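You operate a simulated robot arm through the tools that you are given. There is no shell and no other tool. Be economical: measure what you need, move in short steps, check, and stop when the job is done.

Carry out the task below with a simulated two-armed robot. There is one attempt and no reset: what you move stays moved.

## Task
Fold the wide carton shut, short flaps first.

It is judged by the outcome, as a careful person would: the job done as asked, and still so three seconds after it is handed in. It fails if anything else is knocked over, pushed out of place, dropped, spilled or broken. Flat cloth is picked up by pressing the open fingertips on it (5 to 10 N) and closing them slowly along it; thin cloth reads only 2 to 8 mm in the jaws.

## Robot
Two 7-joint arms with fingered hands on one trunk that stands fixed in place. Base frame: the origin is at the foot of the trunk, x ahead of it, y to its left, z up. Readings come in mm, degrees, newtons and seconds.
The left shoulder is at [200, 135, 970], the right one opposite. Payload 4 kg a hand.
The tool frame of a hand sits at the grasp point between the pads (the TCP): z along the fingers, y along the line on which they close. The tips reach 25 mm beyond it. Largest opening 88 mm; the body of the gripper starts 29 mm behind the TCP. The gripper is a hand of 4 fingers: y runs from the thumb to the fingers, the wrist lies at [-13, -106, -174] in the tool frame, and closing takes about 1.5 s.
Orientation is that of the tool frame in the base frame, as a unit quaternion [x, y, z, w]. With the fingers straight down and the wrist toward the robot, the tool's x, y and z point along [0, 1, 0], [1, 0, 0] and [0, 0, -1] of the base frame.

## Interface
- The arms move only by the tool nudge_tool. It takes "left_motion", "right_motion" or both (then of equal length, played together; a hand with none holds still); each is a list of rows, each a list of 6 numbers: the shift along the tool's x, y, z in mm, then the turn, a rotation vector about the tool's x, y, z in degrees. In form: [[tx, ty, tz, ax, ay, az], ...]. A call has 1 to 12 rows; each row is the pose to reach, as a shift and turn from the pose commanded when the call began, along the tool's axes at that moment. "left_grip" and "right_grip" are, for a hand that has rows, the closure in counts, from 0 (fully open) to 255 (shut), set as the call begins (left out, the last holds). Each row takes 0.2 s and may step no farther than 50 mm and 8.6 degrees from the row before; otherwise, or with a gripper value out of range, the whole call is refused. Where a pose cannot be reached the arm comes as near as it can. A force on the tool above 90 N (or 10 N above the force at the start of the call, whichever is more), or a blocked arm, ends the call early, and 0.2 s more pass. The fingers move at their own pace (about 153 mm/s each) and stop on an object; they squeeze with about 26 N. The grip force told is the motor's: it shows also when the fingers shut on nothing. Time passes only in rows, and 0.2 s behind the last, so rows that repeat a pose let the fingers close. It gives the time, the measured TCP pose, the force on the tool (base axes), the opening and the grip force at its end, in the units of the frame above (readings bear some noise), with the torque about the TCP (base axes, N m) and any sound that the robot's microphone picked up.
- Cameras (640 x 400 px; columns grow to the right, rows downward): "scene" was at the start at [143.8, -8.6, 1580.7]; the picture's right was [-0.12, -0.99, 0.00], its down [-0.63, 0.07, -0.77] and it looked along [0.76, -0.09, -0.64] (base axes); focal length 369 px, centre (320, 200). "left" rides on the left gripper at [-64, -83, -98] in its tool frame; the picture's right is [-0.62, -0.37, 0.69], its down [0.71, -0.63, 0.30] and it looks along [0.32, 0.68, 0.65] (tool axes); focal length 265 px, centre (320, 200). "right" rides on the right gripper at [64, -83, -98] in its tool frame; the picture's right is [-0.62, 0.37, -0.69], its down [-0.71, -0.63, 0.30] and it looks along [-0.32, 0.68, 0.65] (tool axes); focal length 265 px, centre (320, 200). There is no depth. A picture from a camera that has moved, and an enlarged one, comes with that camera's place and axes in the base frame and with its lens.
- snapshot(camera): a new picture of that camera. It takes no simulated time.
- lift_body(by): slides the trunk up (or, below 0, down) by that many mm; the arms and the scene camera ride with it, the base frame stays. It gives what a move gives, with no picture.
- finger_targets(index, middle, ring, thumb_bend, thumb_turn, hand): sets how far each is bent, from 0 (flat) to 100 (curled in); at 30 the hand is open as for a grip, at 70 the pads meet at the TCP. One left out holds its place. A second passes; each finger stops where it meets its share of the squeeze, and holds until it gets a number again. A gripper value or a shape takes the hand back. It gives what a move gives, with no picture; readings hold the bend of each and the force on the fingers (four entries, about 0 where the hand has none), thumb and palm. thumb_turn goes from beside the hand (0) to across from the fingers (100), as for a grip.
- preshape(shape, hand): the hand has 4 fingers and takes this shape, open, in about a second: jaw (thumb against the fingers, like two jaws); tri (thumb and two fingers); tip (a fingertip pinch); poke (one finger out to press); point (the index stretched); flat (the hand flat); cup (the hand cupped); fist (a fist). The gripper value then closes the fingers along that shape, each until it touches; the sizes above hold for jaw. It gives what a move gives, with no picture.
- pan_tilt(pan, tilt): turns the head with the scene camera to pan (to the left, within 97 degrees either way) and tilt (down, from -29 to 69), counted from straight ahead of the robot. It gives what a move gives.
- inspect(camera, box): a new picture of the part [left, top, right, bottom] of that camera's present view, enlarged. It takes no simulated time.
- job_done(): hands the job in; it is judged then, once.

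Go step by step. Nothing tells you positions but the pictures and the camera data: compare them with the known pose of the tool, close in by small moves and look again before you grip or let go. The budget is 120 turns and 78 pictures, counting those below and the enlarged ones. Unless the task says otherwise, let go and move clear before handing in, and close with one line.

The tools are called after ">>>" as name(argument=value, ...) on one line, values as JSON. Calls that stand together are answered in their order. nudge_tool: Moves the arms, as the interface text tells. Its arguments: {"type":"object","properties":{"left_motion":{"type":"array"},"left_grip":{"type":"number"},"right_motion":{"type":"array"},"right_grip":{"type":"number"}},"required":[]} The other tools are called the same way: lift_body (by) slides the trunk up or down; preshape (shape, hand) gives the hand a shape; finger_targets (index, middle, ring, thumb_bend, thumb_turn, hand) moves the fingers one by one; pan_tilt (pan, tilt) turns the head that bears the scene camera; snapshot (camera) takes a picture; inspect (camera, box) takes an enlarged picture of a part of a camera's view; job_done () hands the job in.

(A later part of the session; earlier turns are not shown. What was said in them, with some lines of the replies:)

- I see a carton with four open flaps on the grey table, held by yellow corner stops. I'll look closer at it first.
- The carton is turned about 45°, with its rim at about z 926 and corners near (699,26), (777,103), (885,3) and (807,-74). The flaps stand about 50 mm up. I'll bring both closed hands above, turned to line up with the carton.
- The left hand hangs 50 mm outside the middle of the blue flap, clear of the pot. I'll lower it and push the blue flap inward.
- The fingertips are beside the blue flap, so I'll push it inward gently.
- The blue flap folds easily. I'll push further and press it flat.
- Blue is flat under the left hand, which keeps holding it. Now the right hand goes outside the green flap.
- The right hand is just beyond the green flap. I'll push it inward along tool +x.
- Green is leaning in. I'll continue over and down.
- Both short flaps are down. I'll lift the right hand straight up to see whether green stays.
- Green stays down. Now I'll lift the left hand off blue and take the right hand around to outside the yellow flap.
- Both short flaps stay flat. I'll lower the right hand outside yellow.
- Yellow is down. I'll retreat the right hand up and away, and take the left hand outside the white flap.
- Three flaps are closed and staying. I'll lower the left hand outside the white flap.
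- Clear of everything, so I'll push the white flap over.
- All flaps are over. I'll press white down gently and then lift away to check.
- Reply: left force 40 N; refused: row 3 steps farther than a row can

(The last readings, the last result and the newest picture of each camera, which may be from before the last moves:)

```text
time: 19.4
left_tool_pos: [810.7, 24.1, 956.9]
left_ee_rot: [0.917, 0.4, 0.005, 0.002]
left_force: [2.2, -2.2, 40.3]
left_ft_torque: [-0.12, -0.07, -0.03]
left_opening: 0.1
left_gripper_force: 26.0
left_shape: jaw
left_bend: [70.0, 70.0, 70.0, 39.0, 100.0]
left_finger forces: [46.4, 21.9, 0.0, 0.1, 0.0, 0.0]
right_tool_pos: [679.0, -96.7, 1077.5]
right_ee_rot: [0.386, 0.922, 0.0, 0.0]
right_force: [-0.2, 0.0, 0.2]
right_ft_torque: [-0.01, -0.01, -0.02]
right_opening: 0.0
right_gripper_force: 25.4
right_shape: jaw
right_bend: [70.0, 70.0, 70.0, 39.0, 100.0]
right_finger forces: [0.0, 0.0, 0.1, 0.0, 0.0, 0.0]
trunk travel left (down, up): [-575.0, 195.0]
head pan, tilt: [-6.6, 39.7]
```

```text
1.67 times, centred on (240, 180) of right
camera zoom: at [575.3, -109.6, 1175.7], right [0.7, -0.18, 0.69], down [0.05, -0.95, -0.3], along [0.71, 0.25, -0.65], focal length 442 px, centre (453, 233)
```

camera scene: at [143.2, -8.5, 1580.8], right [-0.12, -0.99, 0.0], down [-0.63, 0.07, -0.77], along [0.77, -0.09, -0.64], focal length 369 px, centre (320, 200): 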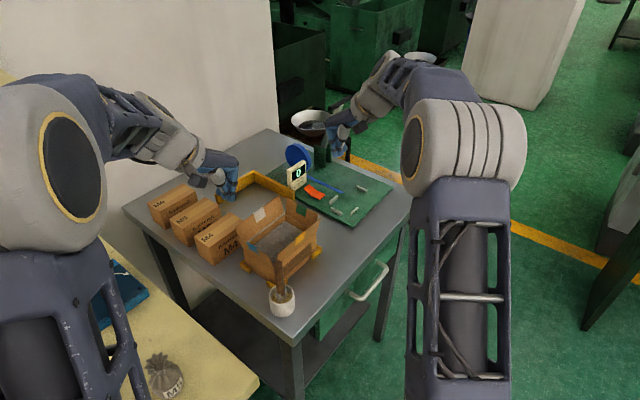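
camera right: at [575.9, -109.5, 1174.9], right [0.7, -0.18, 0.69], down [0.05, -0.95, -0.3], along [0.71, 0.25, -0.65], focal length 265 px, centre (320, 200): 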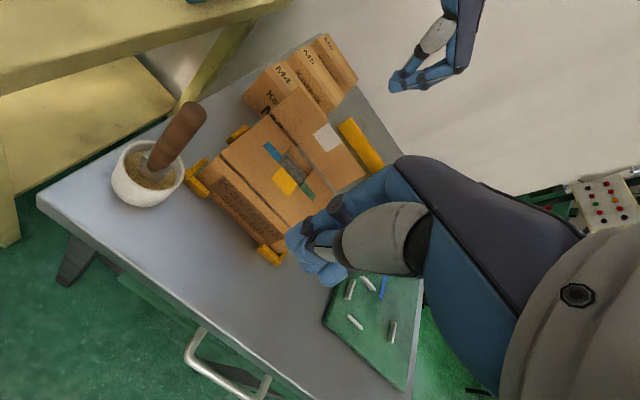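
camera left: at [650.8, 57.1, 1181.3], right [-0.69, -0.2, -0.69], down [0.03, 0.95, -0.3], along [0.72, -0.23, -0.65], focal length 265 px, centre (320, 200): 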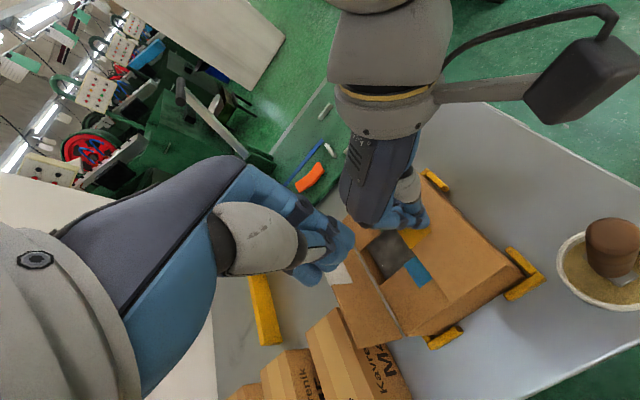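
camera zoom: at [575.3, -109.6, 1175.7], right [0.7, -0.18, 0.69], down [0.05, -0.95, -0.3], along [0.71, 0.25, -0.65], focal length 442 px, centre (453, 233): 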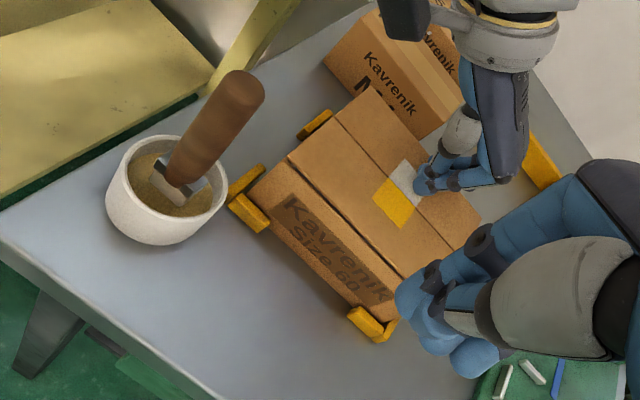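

Pressed flat. Now I'll lift the left hand straight up and away.

>>> nudge_tool(left_motion=[[0, 0, -25, 0, 0, 0], [0, 0, -65, 0, 0, 0], [0, 0, -105, 0, 0, 0], [0, 0, -140, 0, 0, 0], [35, 0, -150, 0, 0, 0], [70, 0, -150, 0, 0, 0], [70, 0, -150, 0, 0, 0]], right_motion=[[0, -5, -20, 0, 0, 0], [0, -20, -40, 0, 0, 0], [0, -40, -60, 0, 0, 0], [0, -60, -80, 0, 0, 0], [0, -60, -80, 0, 0, 0], [0, -60, -80, 0, 0, 0], [0, -60, -80, 0, 0, 0]])

>>> inspect(camera="scene", box=[220, 180, 340, 300])

>>> inspect(camera="right", box=[120, 60, 400, 270])

>>> snapshot(camera="left")

```text
time: 21.0
left_tool_pos: [853.8, 76.6, 1102.5]
left_ee_rot: [0.917, 0.398, 0.0, -0.001]
left_force: [0.2, 0.1, -0.4]
left_ft_torque: [-0.01, 0.03, 0.04]
left_opening: 0.0
left_gripper_force: 26.1
left_shape: jaw
left_bend: [70.0, 70.0, 70.0, 40.0, 100.0]
left_finger forces: [0.0, 0.1, 0.0, 0.0, 0.0, 0.0]
right_tool_pos: [633.5, -139.9, 1154.2]
right_ee_rot: [0.386, 0.922, -0.001, 0.0]
right_force: [-0.1, 0.4, -0.5]
right_ft_torque: [-0.01, 0.01, 0.0]
right_opening: 0.3
right_gripper_force: 25.7
right_shape: jaw
right_bend: [70.0, 70.0, 70.0, 40.0, 100.0]
right_finger forces: [0.0, 0.0, 0.0, 0.0, 0.1, 0.1]
trunk travel left (down, up): [-575.0, 195.0]
head pan, tilt: [-6.6, 39.7]
```

```text
3.33 times, centred on (280, 240) of scene
camera zoom: at [143.8, -8.7, 1580.7], right [-0.12, -0.99, 0.0], down [-0.63, 0.07, -0.77], along [0.76, -0.09, -0.64], focal length 1232 px, centre (453, 67)
```

zoom: 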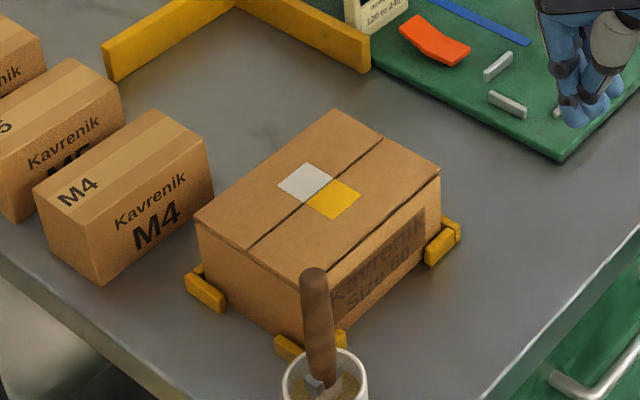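

```text
1.90 times, centred on (260, 165) of right
camera zoom: at [529.0, -153.0, 1252.9], right [0.7, -0.18, 0.69], down [0.05, -0.95, -0.3], along [0.71, 0.25, -0.65], focal length 506 px, centre (434, 267)
```

zoom: 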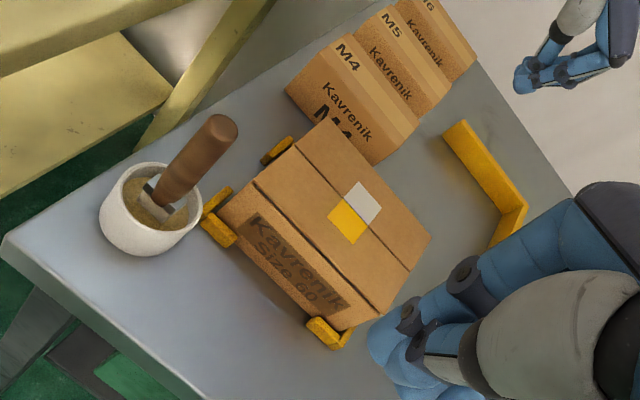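

```text
40 pictures are left
camera left: at [748.6, 86.6, 1202.0], right [-0.69, -0.2, -0.69], down [0.03, 0.95, -0.3], along [0.72, -0.23, -0.65], focal length 265 px, centre (320, 200)
```

left: 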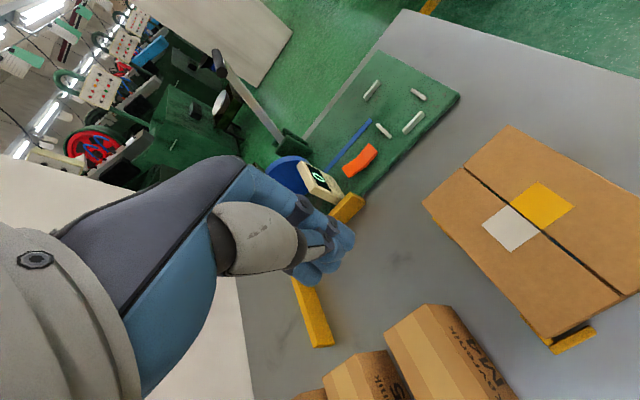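

The carton looks shut. One closer check on whether the flaps lie flat.

>>> inspect(camera="scene", box=[250, 205, 310, 265])

>>> inspect(camera="right", box=[220, 110, 350, 210])

```text
6.67 times, centred on (280, 235) of scene
camera zoom: at [143.8, -8.7, 1580.7], right [-0.12, -0.99, 0.0], down [-0.63, 0.07, -0.77], along [0.76, -0.09, -0.64], focal length 2463 px, centre (587, -33)
```

zoom: 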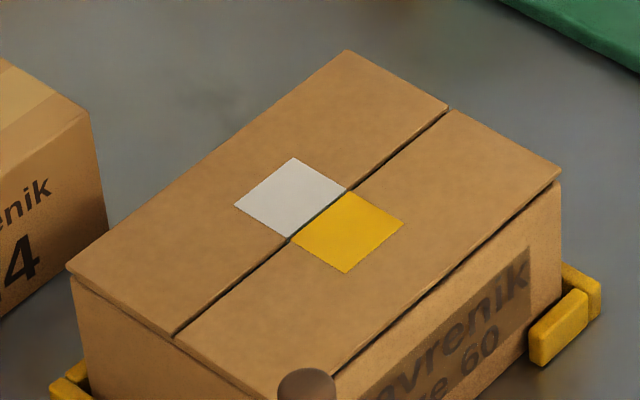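

```text
4.00 times, centred on (285, 160) of right
camera zoom: at [529.0, -153.0, 1252.9], right [0.7, -0.18, 0.69], down [0.05, -0.95, -0.3], along [0.71, 0.25, -0.65], focal length 1062 px, centre (460, 360)
```

zoom: 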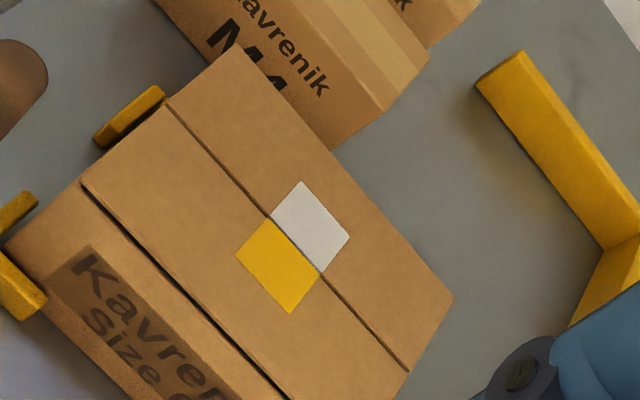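

All four flaps lie flat, the hands are clear, and nothing else has moved, so I'm handing it in.

>>> job_done()

```text
The job is handed in.
```

The wide carton is folded shut: the short blue and green flaps went down first, then the yellow and white ones over them. All four were lying flat when I handed it in.
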